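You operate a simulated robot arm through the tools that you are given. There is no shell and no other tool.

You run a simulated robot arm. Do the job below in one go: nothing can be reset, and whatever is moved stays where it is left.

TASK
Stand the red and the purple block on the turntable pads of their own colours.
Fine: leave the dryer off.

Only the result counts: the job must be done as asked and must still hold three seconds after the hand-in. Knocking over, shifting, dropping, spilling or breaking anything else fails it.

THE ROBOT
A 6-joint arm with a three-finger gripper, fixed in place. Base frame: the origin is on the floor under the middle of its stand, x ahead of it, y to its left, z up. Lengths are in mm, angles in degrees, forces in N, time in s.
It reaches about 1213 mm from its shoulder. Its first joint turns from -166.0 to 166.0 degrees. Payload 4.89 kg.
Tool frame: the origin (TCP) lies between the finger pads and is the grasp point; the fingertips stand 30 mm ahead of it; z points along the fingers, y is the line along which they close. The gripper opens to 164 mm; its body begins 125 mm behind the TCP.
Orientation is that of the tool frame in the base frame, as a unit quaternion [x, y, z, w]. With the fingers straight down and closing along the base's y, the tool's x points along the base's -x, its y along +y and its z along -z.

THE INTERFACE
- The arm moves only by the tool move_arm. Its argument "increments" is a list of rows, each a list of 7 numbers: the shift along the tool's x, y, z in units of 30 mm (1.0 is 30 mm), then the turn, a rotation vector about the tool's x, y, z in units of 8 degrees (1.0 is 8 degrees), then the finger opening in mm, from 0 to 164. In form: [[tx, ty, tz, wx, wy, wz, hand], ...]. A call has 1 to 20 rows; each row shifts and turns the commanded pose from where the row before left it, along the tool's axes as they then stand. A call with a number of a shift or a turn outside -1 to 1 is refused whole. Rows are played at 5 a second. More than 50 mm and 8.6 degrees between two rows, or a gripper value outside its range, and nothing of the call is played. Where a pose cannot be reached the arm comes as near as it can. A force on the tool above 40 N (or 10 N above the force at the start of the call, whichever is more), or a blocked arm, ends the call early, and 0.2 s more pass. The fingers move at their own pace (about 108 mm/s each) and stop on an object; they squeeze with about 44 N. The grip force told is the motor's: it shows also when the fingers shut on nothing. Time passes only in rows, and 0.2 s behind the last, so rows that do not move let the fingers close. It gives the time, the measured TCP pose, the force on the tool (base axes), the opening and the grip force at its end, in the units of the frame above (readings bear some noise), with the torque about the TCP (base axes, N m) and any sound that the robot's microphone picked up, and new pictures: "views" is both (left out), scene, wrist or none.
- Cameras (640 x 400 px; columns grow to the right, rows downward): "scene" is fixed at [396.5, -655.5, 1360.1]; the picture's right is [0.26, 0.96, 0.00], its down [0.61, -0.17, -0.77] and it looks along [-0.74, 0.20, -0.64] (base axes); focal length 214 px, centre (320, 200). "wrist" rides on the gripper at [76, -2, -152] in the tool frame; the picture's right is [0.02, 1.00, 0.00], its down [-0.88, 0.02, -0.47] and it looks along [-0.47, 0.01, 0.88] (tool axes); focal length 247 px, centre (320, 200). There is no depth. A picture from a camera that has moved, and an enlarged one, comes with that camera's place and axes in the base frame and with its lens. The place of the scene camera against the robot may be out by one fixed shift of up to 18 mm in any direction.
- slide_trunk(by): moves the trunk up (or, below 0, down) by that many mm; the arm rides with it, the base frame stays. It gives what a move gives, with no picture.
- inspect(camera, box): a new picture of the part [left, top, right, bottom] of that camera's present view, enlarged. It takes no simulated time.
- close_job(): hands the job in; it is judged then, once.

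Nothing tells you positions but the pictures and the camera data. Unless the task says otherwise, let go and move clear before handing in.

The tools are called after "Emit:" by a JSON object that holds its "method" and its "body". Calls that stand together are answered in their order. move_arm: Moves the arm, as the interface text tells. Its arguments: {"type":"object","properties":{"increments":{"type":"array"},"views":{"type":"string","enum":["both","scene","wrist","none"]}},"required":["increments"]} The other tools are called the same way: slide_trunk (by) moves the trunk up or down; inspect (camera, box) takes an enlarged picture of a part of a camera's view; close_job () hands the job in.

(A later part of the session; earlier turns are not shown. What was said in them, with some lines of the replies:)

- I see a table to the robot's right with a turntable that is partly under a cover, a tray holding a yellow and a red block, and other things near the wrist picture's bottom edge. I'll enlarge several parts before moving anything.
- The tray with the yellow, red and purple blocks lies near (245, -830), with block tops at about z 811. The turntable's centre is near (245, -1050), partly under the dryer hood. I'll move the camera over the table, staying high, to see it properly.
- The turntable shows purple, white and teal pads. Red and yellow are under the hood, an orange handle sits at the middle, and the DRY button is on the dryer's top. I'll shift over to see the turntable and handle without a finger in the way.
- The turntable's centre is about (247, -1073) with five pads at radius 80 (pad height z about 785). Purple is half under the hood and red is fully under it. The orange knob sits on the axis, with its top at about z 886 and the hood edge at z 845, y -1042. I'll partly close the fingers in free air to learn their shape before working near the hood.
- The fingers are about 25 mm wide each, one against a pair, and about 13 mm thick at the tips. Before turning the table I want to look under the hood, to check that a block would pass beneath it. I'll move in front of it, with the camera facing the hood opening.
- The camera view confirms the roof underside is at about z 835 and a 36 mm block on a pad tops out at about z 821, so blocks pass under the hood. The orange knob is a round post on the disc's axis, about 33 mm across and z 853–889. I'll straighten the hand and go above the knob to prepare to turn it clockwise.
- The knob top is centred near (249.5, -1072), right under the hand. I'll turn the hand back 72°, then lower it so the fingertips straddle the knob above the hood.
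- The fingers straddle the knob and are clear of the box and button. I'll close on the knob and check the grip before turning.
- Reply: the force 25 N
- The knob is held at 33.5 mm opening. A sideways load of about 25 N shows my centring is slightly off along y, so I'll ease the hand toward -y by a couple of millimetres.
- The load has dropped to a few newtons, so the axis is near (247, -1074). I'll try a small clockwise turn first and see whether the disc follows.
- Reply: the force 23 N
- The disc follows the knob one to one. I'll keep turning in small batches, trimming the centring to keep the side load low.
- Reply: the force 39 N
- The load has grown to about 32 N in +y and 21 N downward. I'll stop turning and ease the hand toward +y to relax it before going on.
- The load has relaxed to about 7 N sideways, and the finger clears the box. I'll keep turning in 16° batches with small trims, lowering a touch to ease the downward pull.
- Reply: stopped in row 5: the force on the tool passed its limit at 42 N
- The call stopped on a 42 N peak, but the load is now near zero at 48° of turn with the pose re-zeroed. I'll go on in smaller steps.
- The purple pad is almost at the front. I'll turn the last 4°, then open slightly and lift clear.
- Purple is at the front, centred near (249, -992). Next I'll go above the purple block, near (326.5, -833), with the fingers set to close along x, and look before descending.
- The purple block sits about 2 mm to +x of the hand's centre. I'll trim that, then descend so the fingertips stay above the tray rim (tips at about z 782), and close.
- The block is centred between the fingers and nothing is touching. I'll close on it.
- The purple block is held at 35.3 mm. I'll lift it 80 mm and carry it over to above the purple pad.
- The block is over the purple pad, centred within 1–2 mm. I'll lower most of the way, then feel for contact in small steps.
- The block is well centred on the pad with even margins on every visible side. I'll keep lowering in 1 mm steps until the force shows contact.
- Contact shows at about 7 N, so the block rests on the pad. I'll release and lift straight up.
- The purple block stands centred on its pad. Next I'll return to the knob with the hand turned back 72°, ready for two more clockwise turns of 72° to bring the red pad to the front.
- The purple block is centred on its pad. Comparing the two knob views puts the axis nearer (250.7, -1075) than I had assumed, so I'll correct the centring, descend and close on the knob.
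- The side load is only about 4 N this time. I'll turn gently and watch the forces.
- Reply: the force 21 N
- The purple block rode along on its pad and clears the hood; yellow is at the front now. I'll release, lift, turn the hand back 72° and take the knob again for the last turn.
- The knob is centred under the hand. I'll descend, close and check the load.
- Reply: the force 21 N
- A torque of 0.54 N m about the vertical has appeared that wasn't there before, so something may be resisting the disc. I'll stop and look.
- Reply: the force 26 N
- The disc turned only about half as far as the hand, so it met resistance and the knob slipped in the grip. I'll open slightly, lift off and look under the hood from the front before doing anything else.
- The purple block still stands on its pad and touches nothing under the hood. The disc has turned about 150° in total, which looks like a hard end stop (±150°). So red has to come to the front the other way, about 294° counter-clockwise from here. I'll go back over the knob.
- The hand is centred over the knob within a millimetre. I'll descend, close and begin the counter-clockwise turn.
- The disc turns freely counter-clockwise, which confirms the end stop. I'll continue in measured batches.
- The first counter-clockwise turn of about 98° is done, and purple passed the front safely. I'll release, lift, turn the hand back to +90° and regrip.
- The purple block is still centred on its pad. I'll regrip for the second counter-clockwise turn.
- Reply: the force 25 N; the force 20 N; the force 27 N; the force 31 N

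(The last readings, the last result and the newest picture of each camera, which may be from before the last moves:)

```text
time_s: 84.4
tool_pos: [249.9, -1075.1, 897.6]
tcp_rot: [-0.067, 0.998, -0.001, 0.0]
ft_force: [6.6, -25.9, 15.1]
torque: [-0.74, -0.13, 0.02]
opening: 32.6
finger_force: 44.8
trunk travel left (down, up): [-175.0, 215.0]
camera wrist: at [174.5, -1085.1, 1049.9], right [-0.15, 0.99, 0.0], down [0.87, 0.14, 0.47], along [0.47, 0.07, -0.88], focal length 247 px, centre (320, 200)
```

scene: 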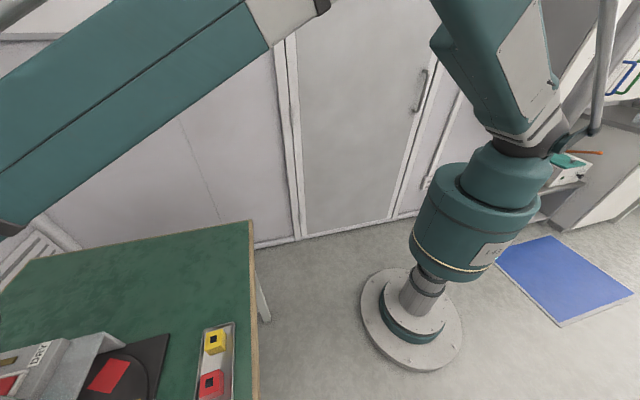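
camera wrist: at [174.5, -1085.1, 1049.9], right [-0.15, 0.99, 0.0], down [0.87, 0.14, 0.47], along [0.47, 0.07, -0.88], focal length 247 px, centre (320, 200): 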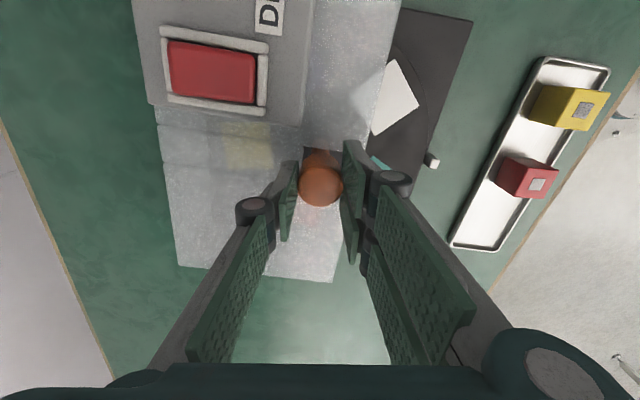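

Second turn done, with purple now under the -x side of the hood. I'll release, lift, turn back and check before the last turn.

Emit:
{"method": "move_arm", "body": {"increments": [[0, -0.03, 0, 0, 0, 0, 20], [0, 0, 0, 0, 0, 0, 58], [0, 0, 0, 0, 0, 0, 58], [0, 0, -0.7, 0, 0, 0, 60], [0, 0, -1, 0, 0, 0, 60], [0, 0, -0.1, 0, 0, 0.94, 60], [0, 0, 0, 0, 0, 0.94, 60], [0, 0, 0, 0, 0, 0.94, 60], [0, 0, 0, 0, 0, 0.94, 60], [0, 0, 0, 0, 0, 0.94, 60], [0, 0, 0, 0, 0, 0.94, 60], [0, 0, 0, 0, 0, 0.94, 60], [0, 0, 0, 0, 0, 0.94, 60], [0, 0, 0, 0, 0, 0.94, 60], [0, 0, 0, 0, 0, 0.94, 60], [0, 0, 0, 0, 0, 0.94, 60], [0, 0, 0, 0, 0, 0.94, 60], [0, 0, 0, 0, 0, 0.94, 60], [0, 0, 0, 0, 0, 0, 60]], "views": "wrist"}}

Emit:
{"method": "inspect", "body": {"camera": "wrist", "box": [180, 0, 460, 220]}}

```text
time_s: 88.4
tool_pos: [249.7, -1076.1, 951.1]
tcp_rot: [0.708, 0.706, 0.0, -0.001]
ft_force: [0.3, 0.0, -0.6]
torque: [-0.02, -0.01, -0.02]
opening: 60.1
finger_force: 0.0
trunk travel left (down, up): [-175.0, 215.0]
camera wrist: at [248.8, -997.4, 1103.6], right [1.0, 0.02, 0.0], down [0.01, -0.88, 0.48], along [0.01, -0.47, -0.88], focal length 247 px, centre (320, 200)
```

wrist: 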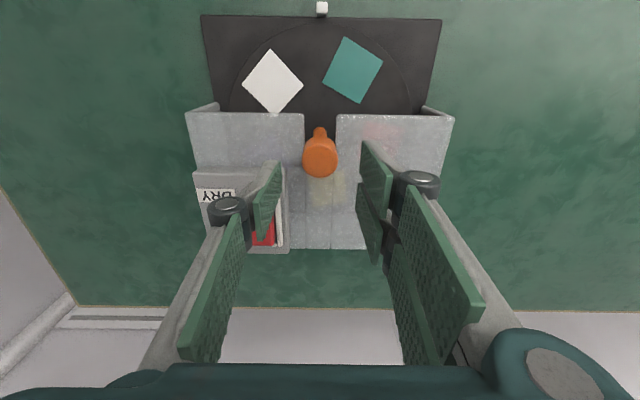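

```text
1.82 times, centred on (320, 110) of wrist
camera zoom: at [248.8, -997.4, 1103.6], right [1.0, 0.02, 0.0], down [0.01, -0.88, 0.48], along [0.01, -0.47, -0.88], focal length 449 px, centre (320, 364)
```

zoom: 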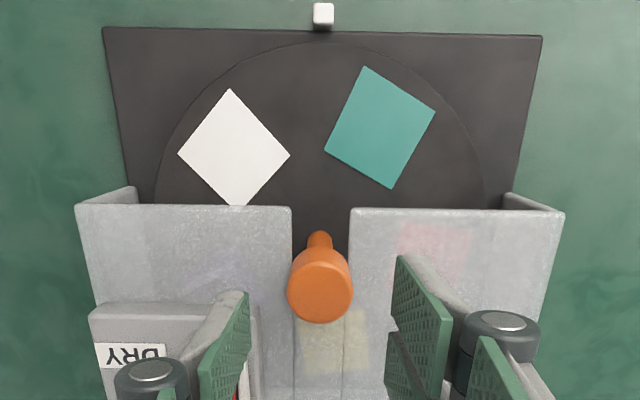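

Teal is at 27° and red needs about 98.7° more counter-clockwise, which stays short of the other end stop. I'll regrip for the final turn.

Emit:
{"method": "move_arm", "body": {"increments": [[0, 0, 0.5, 0, 0, 0, 60], [0, 0, 0.7, 0, 0, 0, 60], [0, 0, 0.6, 0, 0, 0, 60], [0, 0, 0, 0, 0, 0, 20], [0, 0, 0, 0, 0, 0, 20], [0, 0, 0, 0, 0, 0, 20]], "views": "none"}}

Emit:
{"method": "move_arm", "body": {"increments": [[0, 0, 0, 0, 0, -0.3, 20], [0, 0, 0, 0, 0, -0.4, 20], [0, 0, 0, 0, 0, -0.4, 20], [0, 0, 0, 0, 0, -0.3, 20], [0, 0, 0, 0, 0, -0.1, 20]], "views": "none"}}

```text
time_s: 89.8
tool_pos: [250.2, -1077.0, 896.8]
tcp_rot: [0.708, 0.706, -0.001, 0.001]
ft_force: [-4.5, -0.8, -10.6]
torque: [-0.12, 0.17, 0.0]
opening: 33.0
finger_force: 44.9
trunk travel left (down, up): [-175.0, 215.0]
```

```text
time_s: 91.0
tool_pos: [249.0, -1076.0, 896.0]
tcp_rot: [0.631, 0.776, 0.0, 0.001]
ft_force: [-7.4, 9.9, -18.8]
torque: [0.19, 0.18, 0.02]
opening: 32.9
finger_force: 45.6
trunk travel left (down, up): [-175.0, 215.0]
```

Emit:
{"method": "move_arm", "body": {"increments": [[0.018, -0.006, 0.025, 0, 0, -0.3, 20], [0, 0, 0, 0, 0, -0.5, 20], [0, 0, 0, 0, 0, -0.5, 20], [0, 0, 0, 0, 0, -0.4, 20], [0, 0, 0, 0, 0, -0.2, 20]], "views": "none"}}

Emit:
{"method": "move_arm", "body": {"increments": [[-0.01, -0.008, 0, 0, 0, -0.3, 20], [-0.01, -0.008, 0, 0, 0, -0.5, 20], [0, 0, 0, 0, 0, -0.4, 20], [0, 0, 0, 0, 0, -0.2, 20]], "views": "none"}}

```text
time_s: 92.2
tool_pos: [250.2, -1075.4, 896.6]
tcp_rot: [0.523, 0.852, -0.002, 0.0]
ft_force: [2.7, -19.5, 3.7]
torque: [-0.57, -0.1, 0.01]
opening: 33.1
finger_force: 45.5
trunk travel left (down, up): [-175.0, 215.0]
```

```text
time_s: 93.2
tool_pos: [251.2, -1076.6, 896.6]
tcp_rot: [0.437, 0.899, -0.001, 0.001]
ft_force: [9.7, -11.0, 8.0]
torque: [-0.25, -0.33, 0.01]
opening: 32.9
finger_force: 45.1
trunk travel left (down, up): [-175.0, 215.0]
```

Emit:
{"method": "move_arm", "body": {"increments": [[-0.021, 0, -0.01, 0, 0, -0.3, 20], [0, 0, 0, 0, 0, -0.5, 20], [0, 0, 0, 0, 0, -0.5, 20], [0, 0, 0, 0, 0, -0.4, 20], [0, 0, 0, 0, 0, -0.2, 20]], "views": "wrist"}}

```text
time_s: 94.4
tool_pos: [251.0, -1074.9, 896.5]
tcp_rot: [0.313, 0.95, -0.001, 0.0]
ft_force: [4.9, 20.9, -13.5]
torque: [0.58, -0.12, -0.04]
opening: 33.1
finger_force: 44.7
trunk travel left (down, up): [-175.0, 215.0]
camera wrist: at [188.1, -1030.1, 1048.8], right [0.58, 0.82, 0.0], down [0.72, -0.51, 0.47], along [0.39, -0.27, -0.88], focal length 247 px, centre (320, 200)
```

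wrist: 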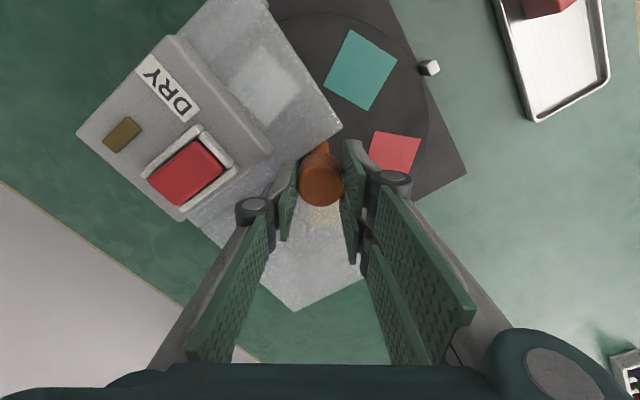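

Emit:
{"method": "move_arm", "body": {"increments": [[0.016, 0.033, 0.015, 0, 0, -0.3, 20], [0, 0, 0, 0, 0, -0.5, 20], [0, 0, 0, 0, 0, -0.5, 20], [0, 0, 0, 0, 0, -0.4, 20], [0, 0, 0, 0, 0, -0.2, 20]], "views": "none"}}

Emit:
{"method": "move_arm", "body": {"increments": [[0, 0, 0, 0, 0, -0.3, 20], [0, 0, 0, 0, 0, -0.4, 20], [0, 0, 0, 0, 0, -0.4, 20], [0, 0, 0, 0, 0, -0.2, 20]], "views": "none"}}

```text
time_s: 95.6
tool_pos: [250.0, -1075.7, 896.6]
tcp_rot: [0.186, 0.983, 0.0, 0.0]
ft_force: [5.6, -0.6, -1.2]
torque: [-0.02, -0.14, -0.03]
opening: 32.8
finger_force: 45.3
trunk travel left (down, up): [-175.0, 215.0]
```

```text
time_s: 96.6
tool_pos: [250.7, -1075.9, 897.1]
tcp_rot: [0.096, 0.995, -0.001, 0.0]
ft_force: [6.7, -5.8, 7.1]
torque: [-0.19, -0.21, 0.0]
opening: 33.3
finger_force: 44.8
trunk travel left (down, up): [-175.0, 215.0]
```

Emit:
{"method": "move_arm", "body": {"increments": [[0, -0.008, 0, 0, 0, -0.3, 20], [0, -0.008, 0, 0, 0, -0.4, 20], [0, 0, 0, 0, 0, -0.4, 20], [0, 0, 0, 0, 0, -0.2, 20]], "views": "none"}}

Emit:
{"method": "move_arm", "body": {"increments": [[0, 0, 0, 0, 0, -0.3, 20], [0, 0, 0, 0, 0, -0.4, 20], [0, 0, 0, 0, 0, -0.34, 20], [0, 0, 0, 0, 0, 0, 20]], "views": "wrist"}}

```text
time_s: 97.6
tool_pos: [251.1, -1075.5, 896.4]
tcp_rot: [0.005, 1.0, -0.001, 0.0]
ft_force: [9.3, 4.3, 4.0]
torque: [0.16, -0.3, 0.02]
opening: 32.9
finger_force: 45.5
trunk travel left (down, up): [-175.0, 215.0]
```

```text
time_s: 98.6
tool_pos: [251.1, -1074.0, 896.7]
tcp_rot: [-0.067, 0.998, -0.001, 0.0]
ft_force: [9.1, 18.2, -4.4]
torque: [0.47, -0.28, -0.01]
opening: 32.7
finger_force: 45.4
trunk travel left (down, up): [-175.0, 215.0]
camera wrist: at [175.2, -1085.5, 1048.9], right [-0.16, 0.99, 0.0], down [0.87, 0.14, 0.47], along [0.47, 0.07, -0.88], focal length 247 px, centre (320, 200)
```

wrist: 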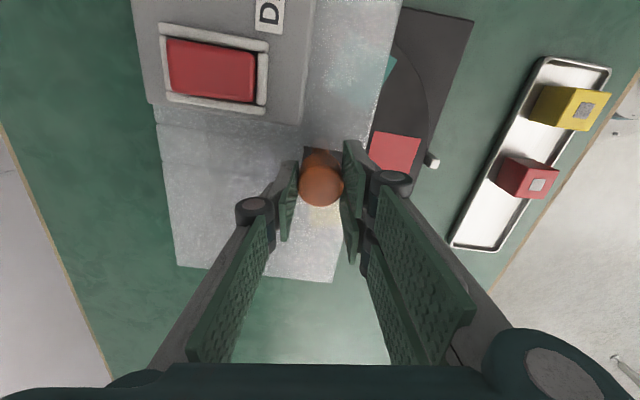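

The red pad is at the front, with no end-stop torque. I'll release, lift and turn back to look.

Emit:
{"method": "move_arm", "body": {"increments": [[0, 0.03, 0, 0, 0, 0, 20], [0, 0, 0, 0, 0, 0, 58], [0, 0, 0, 0, 0, 0, 58], [0, 0, -0.7, 0, 0, 0, 60], [0, 0, -1, 0, 0, 0, 60], [0, 0, -0.6, 0, 0, 0.94, 60], [0, 0, 0, 0, 0, 0.94, 60], [0, 0, 0, 0, 0, 0.94, 60], [0, 0, 0, 0, 0, 0.94, 60], [0, 0, 0, 0, 0, 0.94, 60], [0, 0, 0, 0, 0, 0.94, 60], [0, 0, 0, 0, 0, 0.94, 60], [0, 0, 0, 0, 0, 0.94, 60], [0, 0, 0, 0, 0, 0.94, 60], [0, 0, 0, 0, 0, 0.94, 60], [0, 0, 0, 0, 0, 0.94, 60], [0, 0, 0, 0, 0, 0.94, 60], [0, 0, 0, 0, 0, 0.94, 60], [0, 0, 0, 0, 0, 0, 60]], "views": "wrist"}}

Emit:
{"method": "inspect", "body": {"camera": "wrist", "box": [180, 0, 460, 220]}}

```text
time_s: 102.6
tool_pos: [249.9, -1073.6, 966.4]
tcp_rot: [0.708, 0.707, -0.001, 0.001]
ft_force: [-0.4, 0.0, 0.2]
torque: [-0.02, 0.0, -0.02]
opening: 59.8
finger_force: 0.0
trunk travel left (down, up): [-175.0, 215.0]
camera wrist: at [248.8, -996.4, 1117.7], right [1.0, 0.02, 0.0], down [0.02, -0.88, 0.48], along [0.01, -0.47, -0.88], focal length 247 px, centre (320, 200)
```

wrist: 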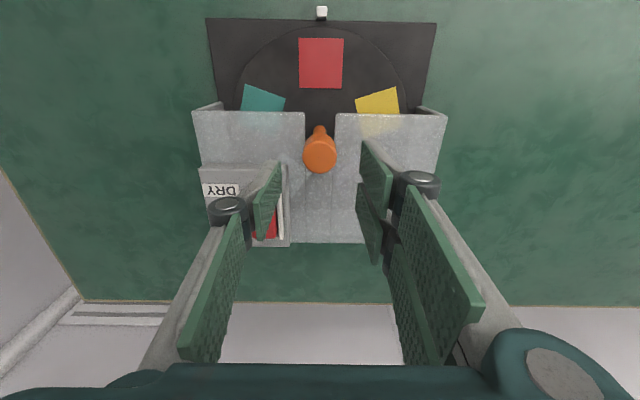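

```text
1.82 times, centred on (320, 110) of wrist
camera zoom: at [248.8, -996.4, 1117.7], right [1.0, 0.02, 0.0], down [0.02, -0.88, 0.48], along [0.01, -0.47, -0.88], focal length 449 px, centre (320, 364)
```

zoom: 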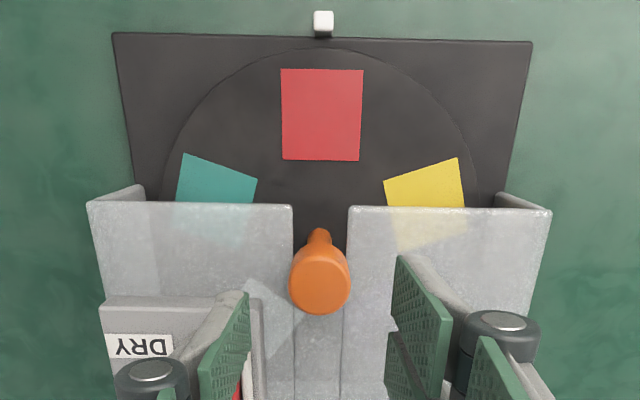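

The red pad is centred at the front. Next I'll go above the red block in the tray.

Emit:
{"method": "move_arm", "body": {"increments": [[0.893, 0, 0, 0, 0, 0, 60], [0.893, 0, 0, 0, 0, 0, 60], [0.893, 0, 0, 0, 0, 0, 60], [0.893, 0, 0, 0, 0, 0, 60], [0.893, 0, 0, 0, 0, 0, 60], [0.893, 0, 0.4, 0, 0, 0, 60], [0.893, 0, 0.5, 0, 0, 0, 60], [0.893, 0, 0.5, 0, 0, 0, 60], [0.893, 0.027, 0.5, 0, 0, 0, 60], [0, 0, 0, 0, 0, 0, 60]], "views": "wrist"}}

Emit:
{"method": "inspect", "body": {"camera": "wrist", "box": [180, 60, 460, 240]}}

```text
time_s: 104.8
tool_pos: [251.2, -833.5, 907.2]
tcp_rot: [0.708, 0.706, 0.0, 0.001]
ft_force: [-0.5, 0.8, -0.7]
torque: [0.02, -0.04, 0.02]
opening: 60.0
finger_force: 0.0
trunk travel left (down, up): [-175.0, 215.0]
camera wrist: at [249.7, -755.4, 1060.3], right [1.0, 0.02, 0.0], down [0.02, -0.88, 0.48], along [0.01, -0.47, -0.88], focal length 247 px, centre (320, 200)
```

wrist: 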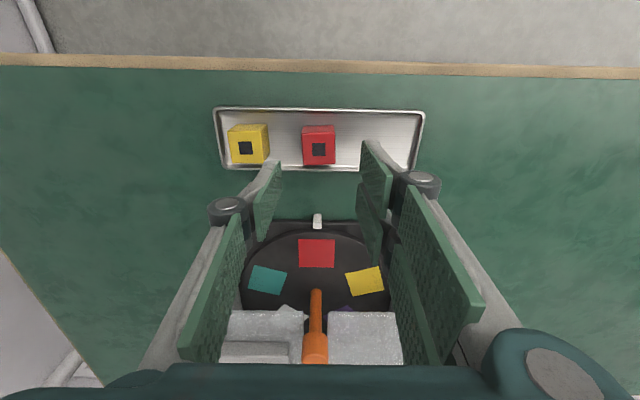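

```text
2.22 times, centred on (320, 150) of wrist
camera zoom: at [249.7, -755.4, 1060.3], right [1.0, 0.02, 0.0], down [0.02, -0.88, 0.48], along [0.01, -0.47, -0.88], focal length 549 px, centre (320, 311)
```

zoom: 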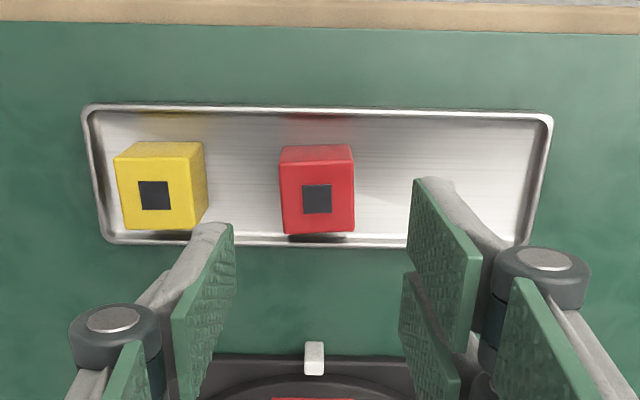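

The red block sits about 2 mm to -x of the hand's centre. I'll trim that, descend to the same height as for purple, and check.

Emit:
{"method": "move_arm", "body": {"increments": [[0, -0.07, 0.8, 0, 0, 0, 56], [0, 0, 0.8, 0, 0, 0, 56], [0, 0, 0.8, 0, 0, 0, 56], [0, 0, 0.5, 0, 0, 0, 56], [0, 0, 0.28, 0, 0, 0, 56], [0, 0, 0, 0, 0, 0, 56]], "views": "wrist"}}

Emit:
{"method": "inspect", "body": {"camera": "wrist", "box": [220, 90, 420, 230]}}

```text
time_s: 106.2
tool_pos: [250.2, -833.7, 812.1]
tcp_rot: [0.708, 0.706, -0.001, 0.001]
ft_force: [0.9, -0.4, 0.9]
torque: [0.01, 0.02, -0.03]
opening: 56.0
finger_force: 0.1
trunk travel left (down, up): [-175.0, 215.0]
camera wrist: at [247.5, -755.8, 964.6], right [1.0, 0.02, 0.0], down [0.02, -0.88, 0.47], along [0.01, -0.47, -0.88], focal length 247 px, centre (320, 200)
```

wrist: 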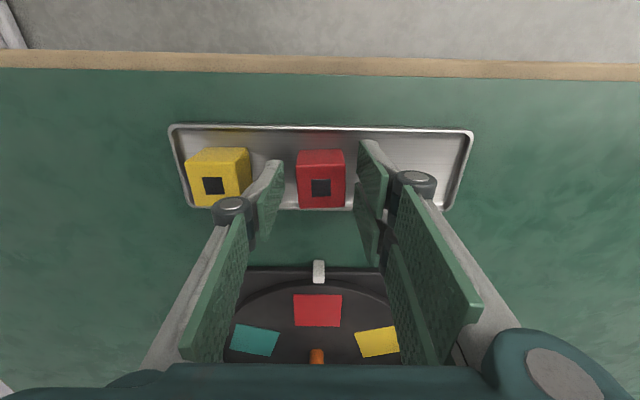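

```text
2.86 times, centred on (320, 160) of wrist
camera zoom: at [247.5, -755.8, 964.6], right [1.0, 0.02, 0.0], down [0.02, -0.88, 0.47], along [0.01, -0.47, -0.88], focal length 706 px, centre (320, 314)
```

zoom: 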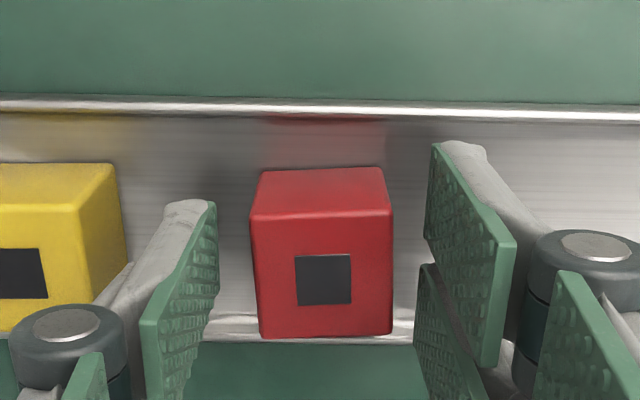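

The red block is centred between the fingers. I'll close, lift and carry it over the red pad.

Emit:
{"method": "move_arm", "body": {"increments": [[0, 0, 0, 0, 0, 0, 20], [0, 0, 0, 0, 0, 0, 20], [0, 0, 0, 0, 0, 0, 20], [0, 0, 0, 0, 0, 0, 20]], "views": "none"}}

Emit:
{"method": "move_arm", "body": {"increments": [[0, 0, -0.5, 0, 0, 0, 20], [0, 0, -0.9, 0, 0, 0, 20], [0, 0, -0.9, 0, 0, 0, 20], [0, 0, -0.4, 0, 0, 0, 20], [-0.888, -0.003, 0, 0, 0, 0, 20], [-0.888, -0.003, 0, 0, 0, 0, 20], [-0.888, -0.003, 0, 0, 0, 0, 20], [-0.888, -0.003, 0, 0, 0, 0, 20], [-0.888, -0.003, 0, 0, 0, 0, 20], [-0.888, -0.003, 0, 0, 0, 0, 20], [0, 0, 0, 0, 0, 0, 20]], "views": "wrist"}}

Emit:
{"method": "inspect", "body": {"camera": "wrist", "box": [200, 60, 440, 240]}}

```text
time_s: 107.2
tool_pos: [250.3, -834.1, 812.0]
tcp_rot: [0.708, 0.706, 0.0, 0.0]
ft_force: [0.2, -1.0, 0.4]
torque: [0.03, 0.03, -0.04]
opening: 35.2
finger_force: 44.0
trunk travel left (down, up): [-175.0, 215.0]
```

```text
time_s: 109.6
tool_pos: [248.9, -993.9, 893.9]
tcp_rot: [0.708, 0.707, -0.001, 0.0]
ft_force: [1.0, -0.3, -1.1]
torque: [-0.01, -0.03, 0.01]
opening: 35.2
finger_force: 43.8
trunk travel left (down, up): [-175.0, 215.0]
camera wrist: at [246.6, -916.2, 1045.9], right [1.0, 0.02, 0.0], down [0.02, -0.88, 0.47], along [0.01, -0.47, -0.88], focal length 247 px, centre (320, 200)
```

wrist: 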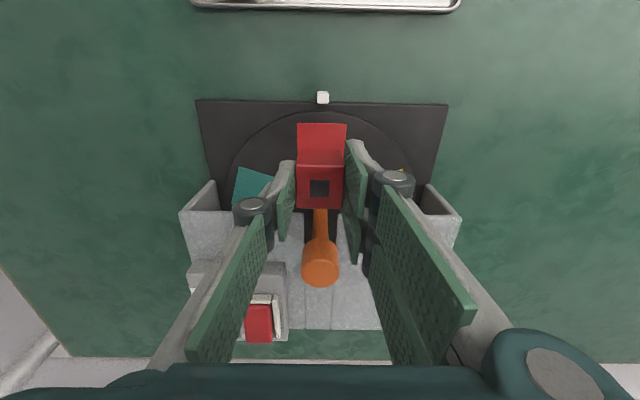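

```text
2.22 times, centred on (320, 150) of wrist
camera zoom: at [246.6, -916.2, 1045.9], right [1.0, 0.02, 0.0], down [0.02, -0.88, 0.47], along [0.01, -0.47, -0.88], focal length 549 px, centre (320, 311)
```

zoom: 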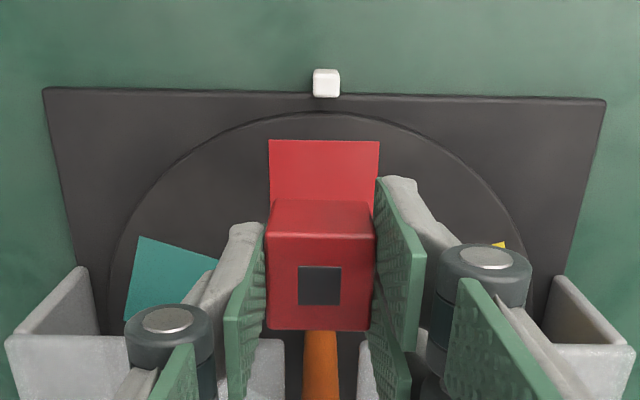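

The red block is held over its pad, with alignment like purple's. I'll trim about 1 mm and lower the same way.

Emit:
{"method": "move_arm", "body": {"increments": [[0.035, 0.025, 0.6, 0, 0, 0, 20], [0, 0, 0.6, 0, 0, 0, 20], [0, 0, 0.5, 0, 0, 0, 20], [0, 0, 0.3, 0, 0, 0, 20], [0, 0, 0, 0, 0, 0, 20]], "views": "wrist"}}

Emit:
{"method": "inspect", "body": {"camera": "wrist", "box": [240, 90, 400, 240]}}

```text
time_s: 110.8
tool_pos: [250.6, -991.7, 834.4]
tcp_rot: [0.708, 0.707, -0.001, 0.0]
ft_force: [0.6, 1.0, -0.9]
torque: [0.03, 0.05, 0.05]
opening: 34.8
finger_force: 44.1
trunk travel left (down, up): [-175.0, 215.0]
camera wrist: at [247.9, -914.4, 986.1], right [1.0, 0.02, 0.0], down [0.02, -0.88, 0.47], along [0.01, -0.47, -0.88], focal length 247 px, centre (320, 200)
```

wrist: 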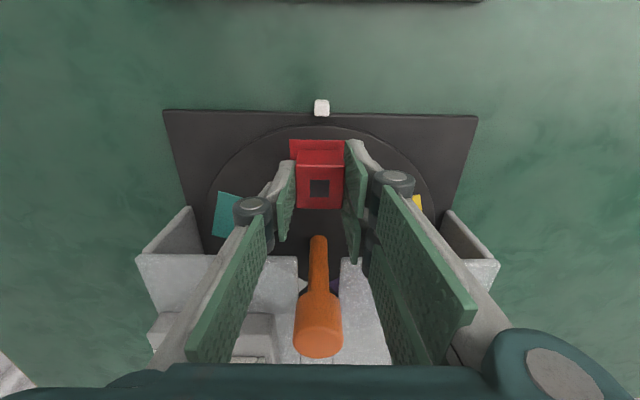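

```text
2.67 times, centred on (320, 165) of wrist
camera zoom: at [247.9, -914.4, 986.1], right [1.0, 0.02, 0.0], down [0.02, -0.88, 0.47], along [0.01, -0.47, -0.88], focal length 659 px, centre (320, 293)
```

zoom: 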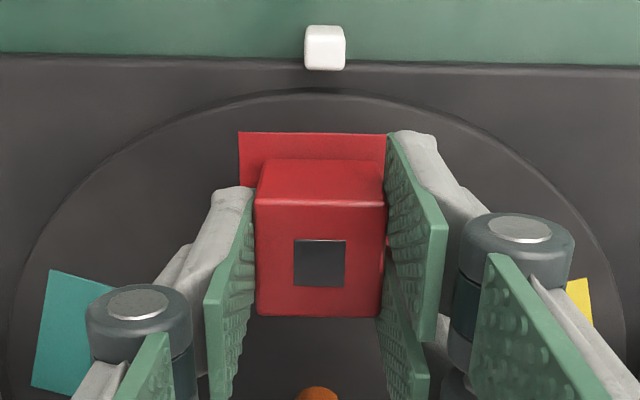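

The red block has the same even margins on its pad as purple had. I'll lower in small steps until contact.

Emit:
{"method": "move_arm", "body": {"increments": [[0, 0, 0.05, 0, 0, 0, 20], [0, 0, 0, 0, 0, 0, 20]], "views": "none"}}

Emit:
{"method": "move_arm", "body": {"increments": [[0, 0, 0.035, 0, 0, 0, 20], [0, 0, 0, 0, 0, 0, 20]], "views": "none"}}

Emit:
{"method": "move_arm", "body": {"increments": [[0, 0, 0.025, 0, 0, 0, 20], [0, 0, 0, 0, 0, 0, 20]], "views": "none"}}

```text
time_s: 111.4
tool_pos: [249.4, -992.0, 831.5]
tcp_rot: [0.707, 0.707, 0.0, 0.001]
ft_force: [0.0, 0.6, -0.8]
torque: [-0.03, -0.02, 0.02]
opening: 35.2
finger_force: 43.8
trunk travel left (down, up): [-175.0, 215.0]
```

```text
time_s: 112.0
tool_pos: [249.3, -992.9, 831.4]
tcp_rot: [0.707, 0.707, -0.001, 0.001]
ft_force: [-0.6, 0.2, -0.5]
torque: [0.02, 0.01, -0.02]
opening: 35.2
finger_force: 44.2
trunk travel left (down, up): [-175.0, 215.0]
```

```text
time_s: 112.6
tool_pos: [248.1, -992.2, 831.0]
tcp_rot: [0.708, 0.707, -0.001, 0.0]
ft_force: [-0.5, 0.3, 1.2]
torque: [-0.01, -0.01, 0.02]
opening: 35.3
finger_force: 43.9
trunk travel left (down, up): [-175.0, 215.0]
```

Emit:
{"method": "move_arm", "body": {"increments": [[0, 0, 0.02, 0, 0, 0, 20], [0, 0, 0, 0, 0, 0, 20]], "views": "none"}}

```text
time_s: 113.2
tool_pos: [249.4, -991.8, 830.5]
tcp_rot: [0.707, 0.707, -0.002, 0.001]
ft_force: [-0.2, 3.8, 8.4]
torque: [0.15, 0.09, -0.03]
opening: 35.1
finger_force: 44.1
trunk travel left (down, up): [-175.0, 215.0]
```

Contact shows at about 8 N, so the red block rests on its pad. I'll release, lift straight up and look.

Emit:
{"method": "move_arm", "body": {"increments": [[0, 0, 0, 0, 0, 0, 60], [0, 0, 0, 0, 0, 0, 60], [0, 0, 0, 0, 0, 0, 60], [0, 0, -0.4, 0, 0, 0, 60], [0, 0, -0.8, 0, 0, 0, 60], [0, 0, -1, 0, 0, 0, 60], [0, 0, -1, 0, 0, 0, 60], [0, 0, -1, 0, 0, 0, 60]], "views": "both"}}

Emit:
{"method": "inspect", "body": {"camera": "wrist", "box": [180, 60, 460, 260]}}

```text
time_s: 115.0
tool_pos: [249.0, -991.5, 955.4]
tcp_rot: [0.708, 0.706, -0.001, 0.001]
ft_force: [1.3, -0.9, 0.4]
torque: [0.09, 0.03, -0.03]
opening: 60.0
finger_force: 0.0
trunk travel left (down, up): [-175.0, 215.0]
camera wrist: at [247.8, -913.7, 1107.8], right [1.0, 0.02, 0.0], down [0.02, -0.88, 0.47], along [0.01, -0.47, -0.88], focal length 247 px, centre (320, 200)
```

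scene: 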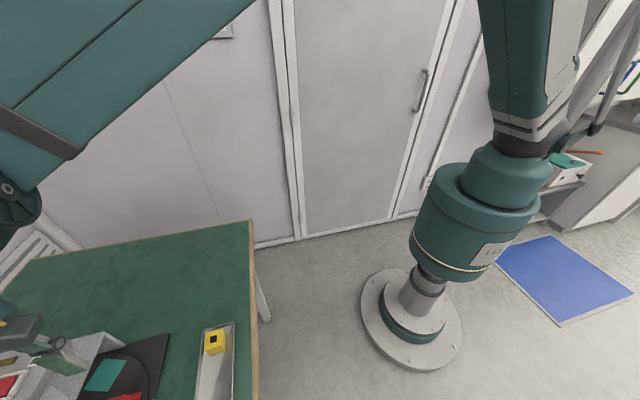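
wrist: 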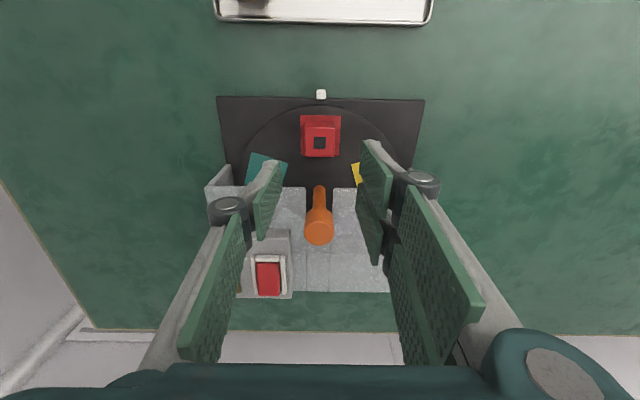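

```text
2.00 times, centred on (320, 160) of wrist
camera zoom: at [247.8, -913.7, 1107.8], right [1.0, 0.02, 0.0], down [0.02, -0.88, 0.47], along [0.01, -0.47, -0.88], focal length 494 px, centre (320, 280)
```

zoom: 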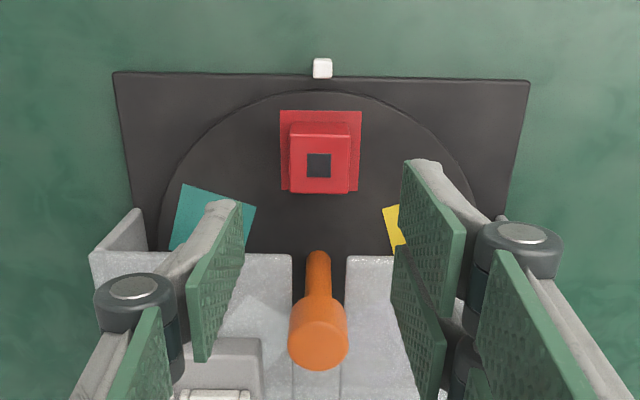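

Red stands centred on its pad. I'll check purple under the hood from the front view as before.

Emit:
{"method": "move_arm", "body": {"increments": [[0.94, 0, 0, 0, 0, 0, 60], [0.94, 0, 0, 0, 0, 0, 60], [0.94, 0, 0, 0, 0, 0, 100], [0.94, 0, 0, 0, 0, 0, 120], [0, 0, 0.35, 0, -0.964, 0, 140], [0, 0, 0, 0, -0.964, 0, 164], [0, 0, 0, 0, -0.964, 0, 164], [0, 0, 0, 0, -0.964, 0, 164], [0, 0, 0, 0, -0.964, 0, 164], [0, 0, 0, 0, -0.964, 0, 164], [0, 0, 0, 0, -0.964, 0, 164]], "views": "wrist"}}

Emit:
{"method": "inspect", "body": {"camera": "wrist", "box": [210, 60, 440, 220]}}

Emit:
{"method": "inspect", "body": {"camera": "wrist", "box": [310, 90, 410, 170]}}

```text
time_s: 117.4
tool_pos: [249.0, -878.2, 946.2]
tcp_rot: [0.629, 0.63, -0.321, 0.323]
ft_force: [-0.2, -0.3, 1.1]
torque: [0.0, -0.05, 0.04]
opening: 163.9
finger_force: 0.0
trunk travel left (down, up): [-175.0, 215.0]
camera wrist: at [247.8, -709.2, 972.8], right [1.0, 0.01, -0.02], down [0.02, -0.13, 0.99], along [0.01, -0.99, -0.13], focal length 247 px, centre (320, 200)
```

wrist: 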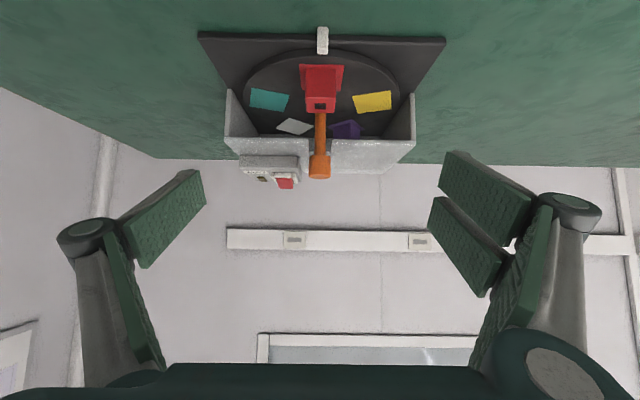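

```text
2.50 times, centred on (325, 140) of wrist
camera zoom: at [247.8, -709.2, 972.8], right [1.0, 0.01, -0.02], down [0.02, -0.13, 0.99], along [0.01, -0.99, -0.13], focal length 617 px, centre (308, 350)
```

zoom: 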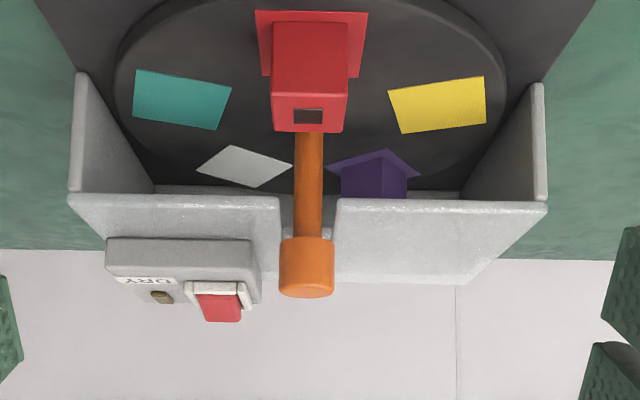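

```text
5.00 times, centred on (360, 130) of wrist
camera zoom: at [247.8, -709.2, 972.8], right [1.0, 0.01, -0.02], down [0.02, -0.13, 0.99], along [0.01, -0.99, -0.13], focal length 1235 px, centre (120, 550)
```

zoom: 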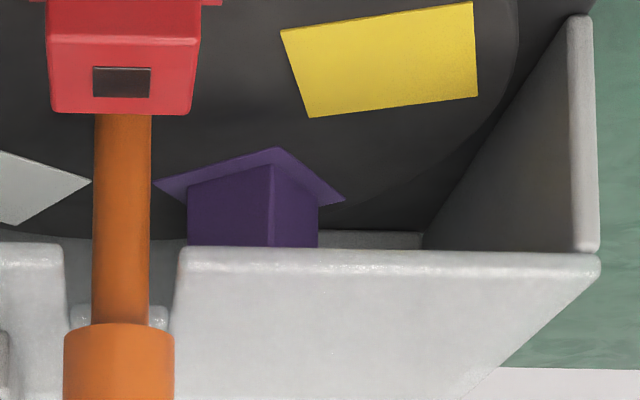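

Both blocks stand upright on their own pads, and purple clears the roof. The dryer button and lamp look as they did at the start, and yellow is still in the tray. I'll back the hand off, check once more, then hand in.

Emit:
{"method": "move_arm", "body": {"increments": [[0, 0, -0.8, 0, 0, 0, 164], [0, 0, -0.8, 0, 0, 0, 164], [0, 0, -0.8, 0, 0, 0, 164], [0, 0, 0, 0, 0, 0, 164], [0, 0, 0, 0, 0, 0, 164]], "views": "both"}}

Emit:
{"method": "inspect", "body": {"camera": "wrist", "box": [200, 40, 440, 200]}}

```text
time_s: 118.6
tool_pos: [249.5, -820.4, 988.2]
tcp_rot: [0.63, 0.629, -0.321, 0.321]
ft_force: [-0.4, 0.4, -0.7]
torque: [0.02, -0.03, 0.03]
opening: 163.9
finger_force: 0.0
trunk travel left (down, up): [-175.0, 215.0]
camera wrist: at [248.4, -650.7, 1015.8], right [1.0, 0.01, -0.02], down [0.02, -0.13, 0.99], along [0.01, -0.99, -0.13], focal length 247 px, centre (320, 200)
```

scene: 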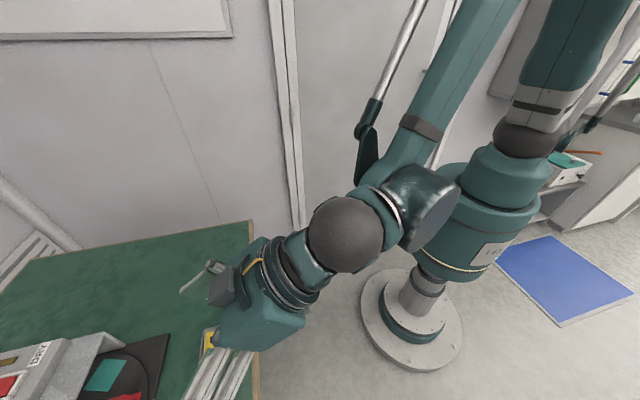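
wrist: 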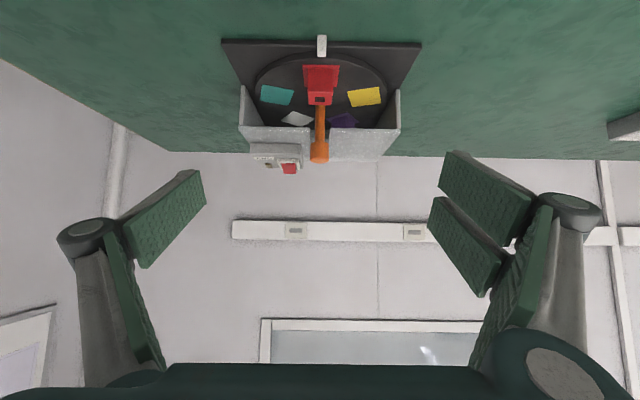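

```text
2.50 times, centred on (320, 120) of wrist
camera zoom: at [248.4, -650.7, 1015.8], right [1.0, 0.01, -0.02], down [0.02, -0.13, 0.99], along [0.01, -0.99, -0.13], focal length 617 px, centre (320, 400)
```

zoom: 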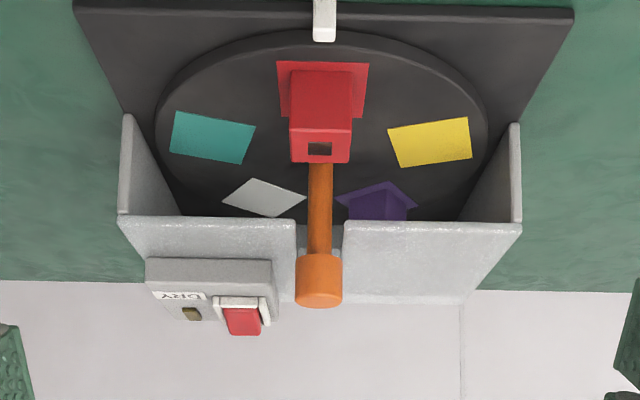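

The red block stands on the red pad at the front, and the purple block stands on the purple pad under the hood. The dryer was never touched, its lamp is unlit, and the hand is empty and clear. I'm handing the job in.

Emit:
{"method": "close_job", "body": {}}

```text
The job is handed in.
```

The red and purple blocks are both standing upright on the turntable pads of their own colours, and the job is handed in. In my last pictures the red block was at the front of the turntable. The purple block was on its pad under the dryer hood, clear of the roof.

- **Dryer:** I never touched the DRY button, and its lamp was dark both at the start and in the last view.
- **Other objects:** The yellow block was still in its place in the tray in my last clear view of it. I saw nothing else knocked or moved.
- **Turntable:** It stops at about 150° clockwise from its starting position. I reached that stop while trying to bring the red pad round with the purple block already on it. The knob slipped in the grip, so I turned the table back the other way instead. The purple block stayed on its pad throughout.
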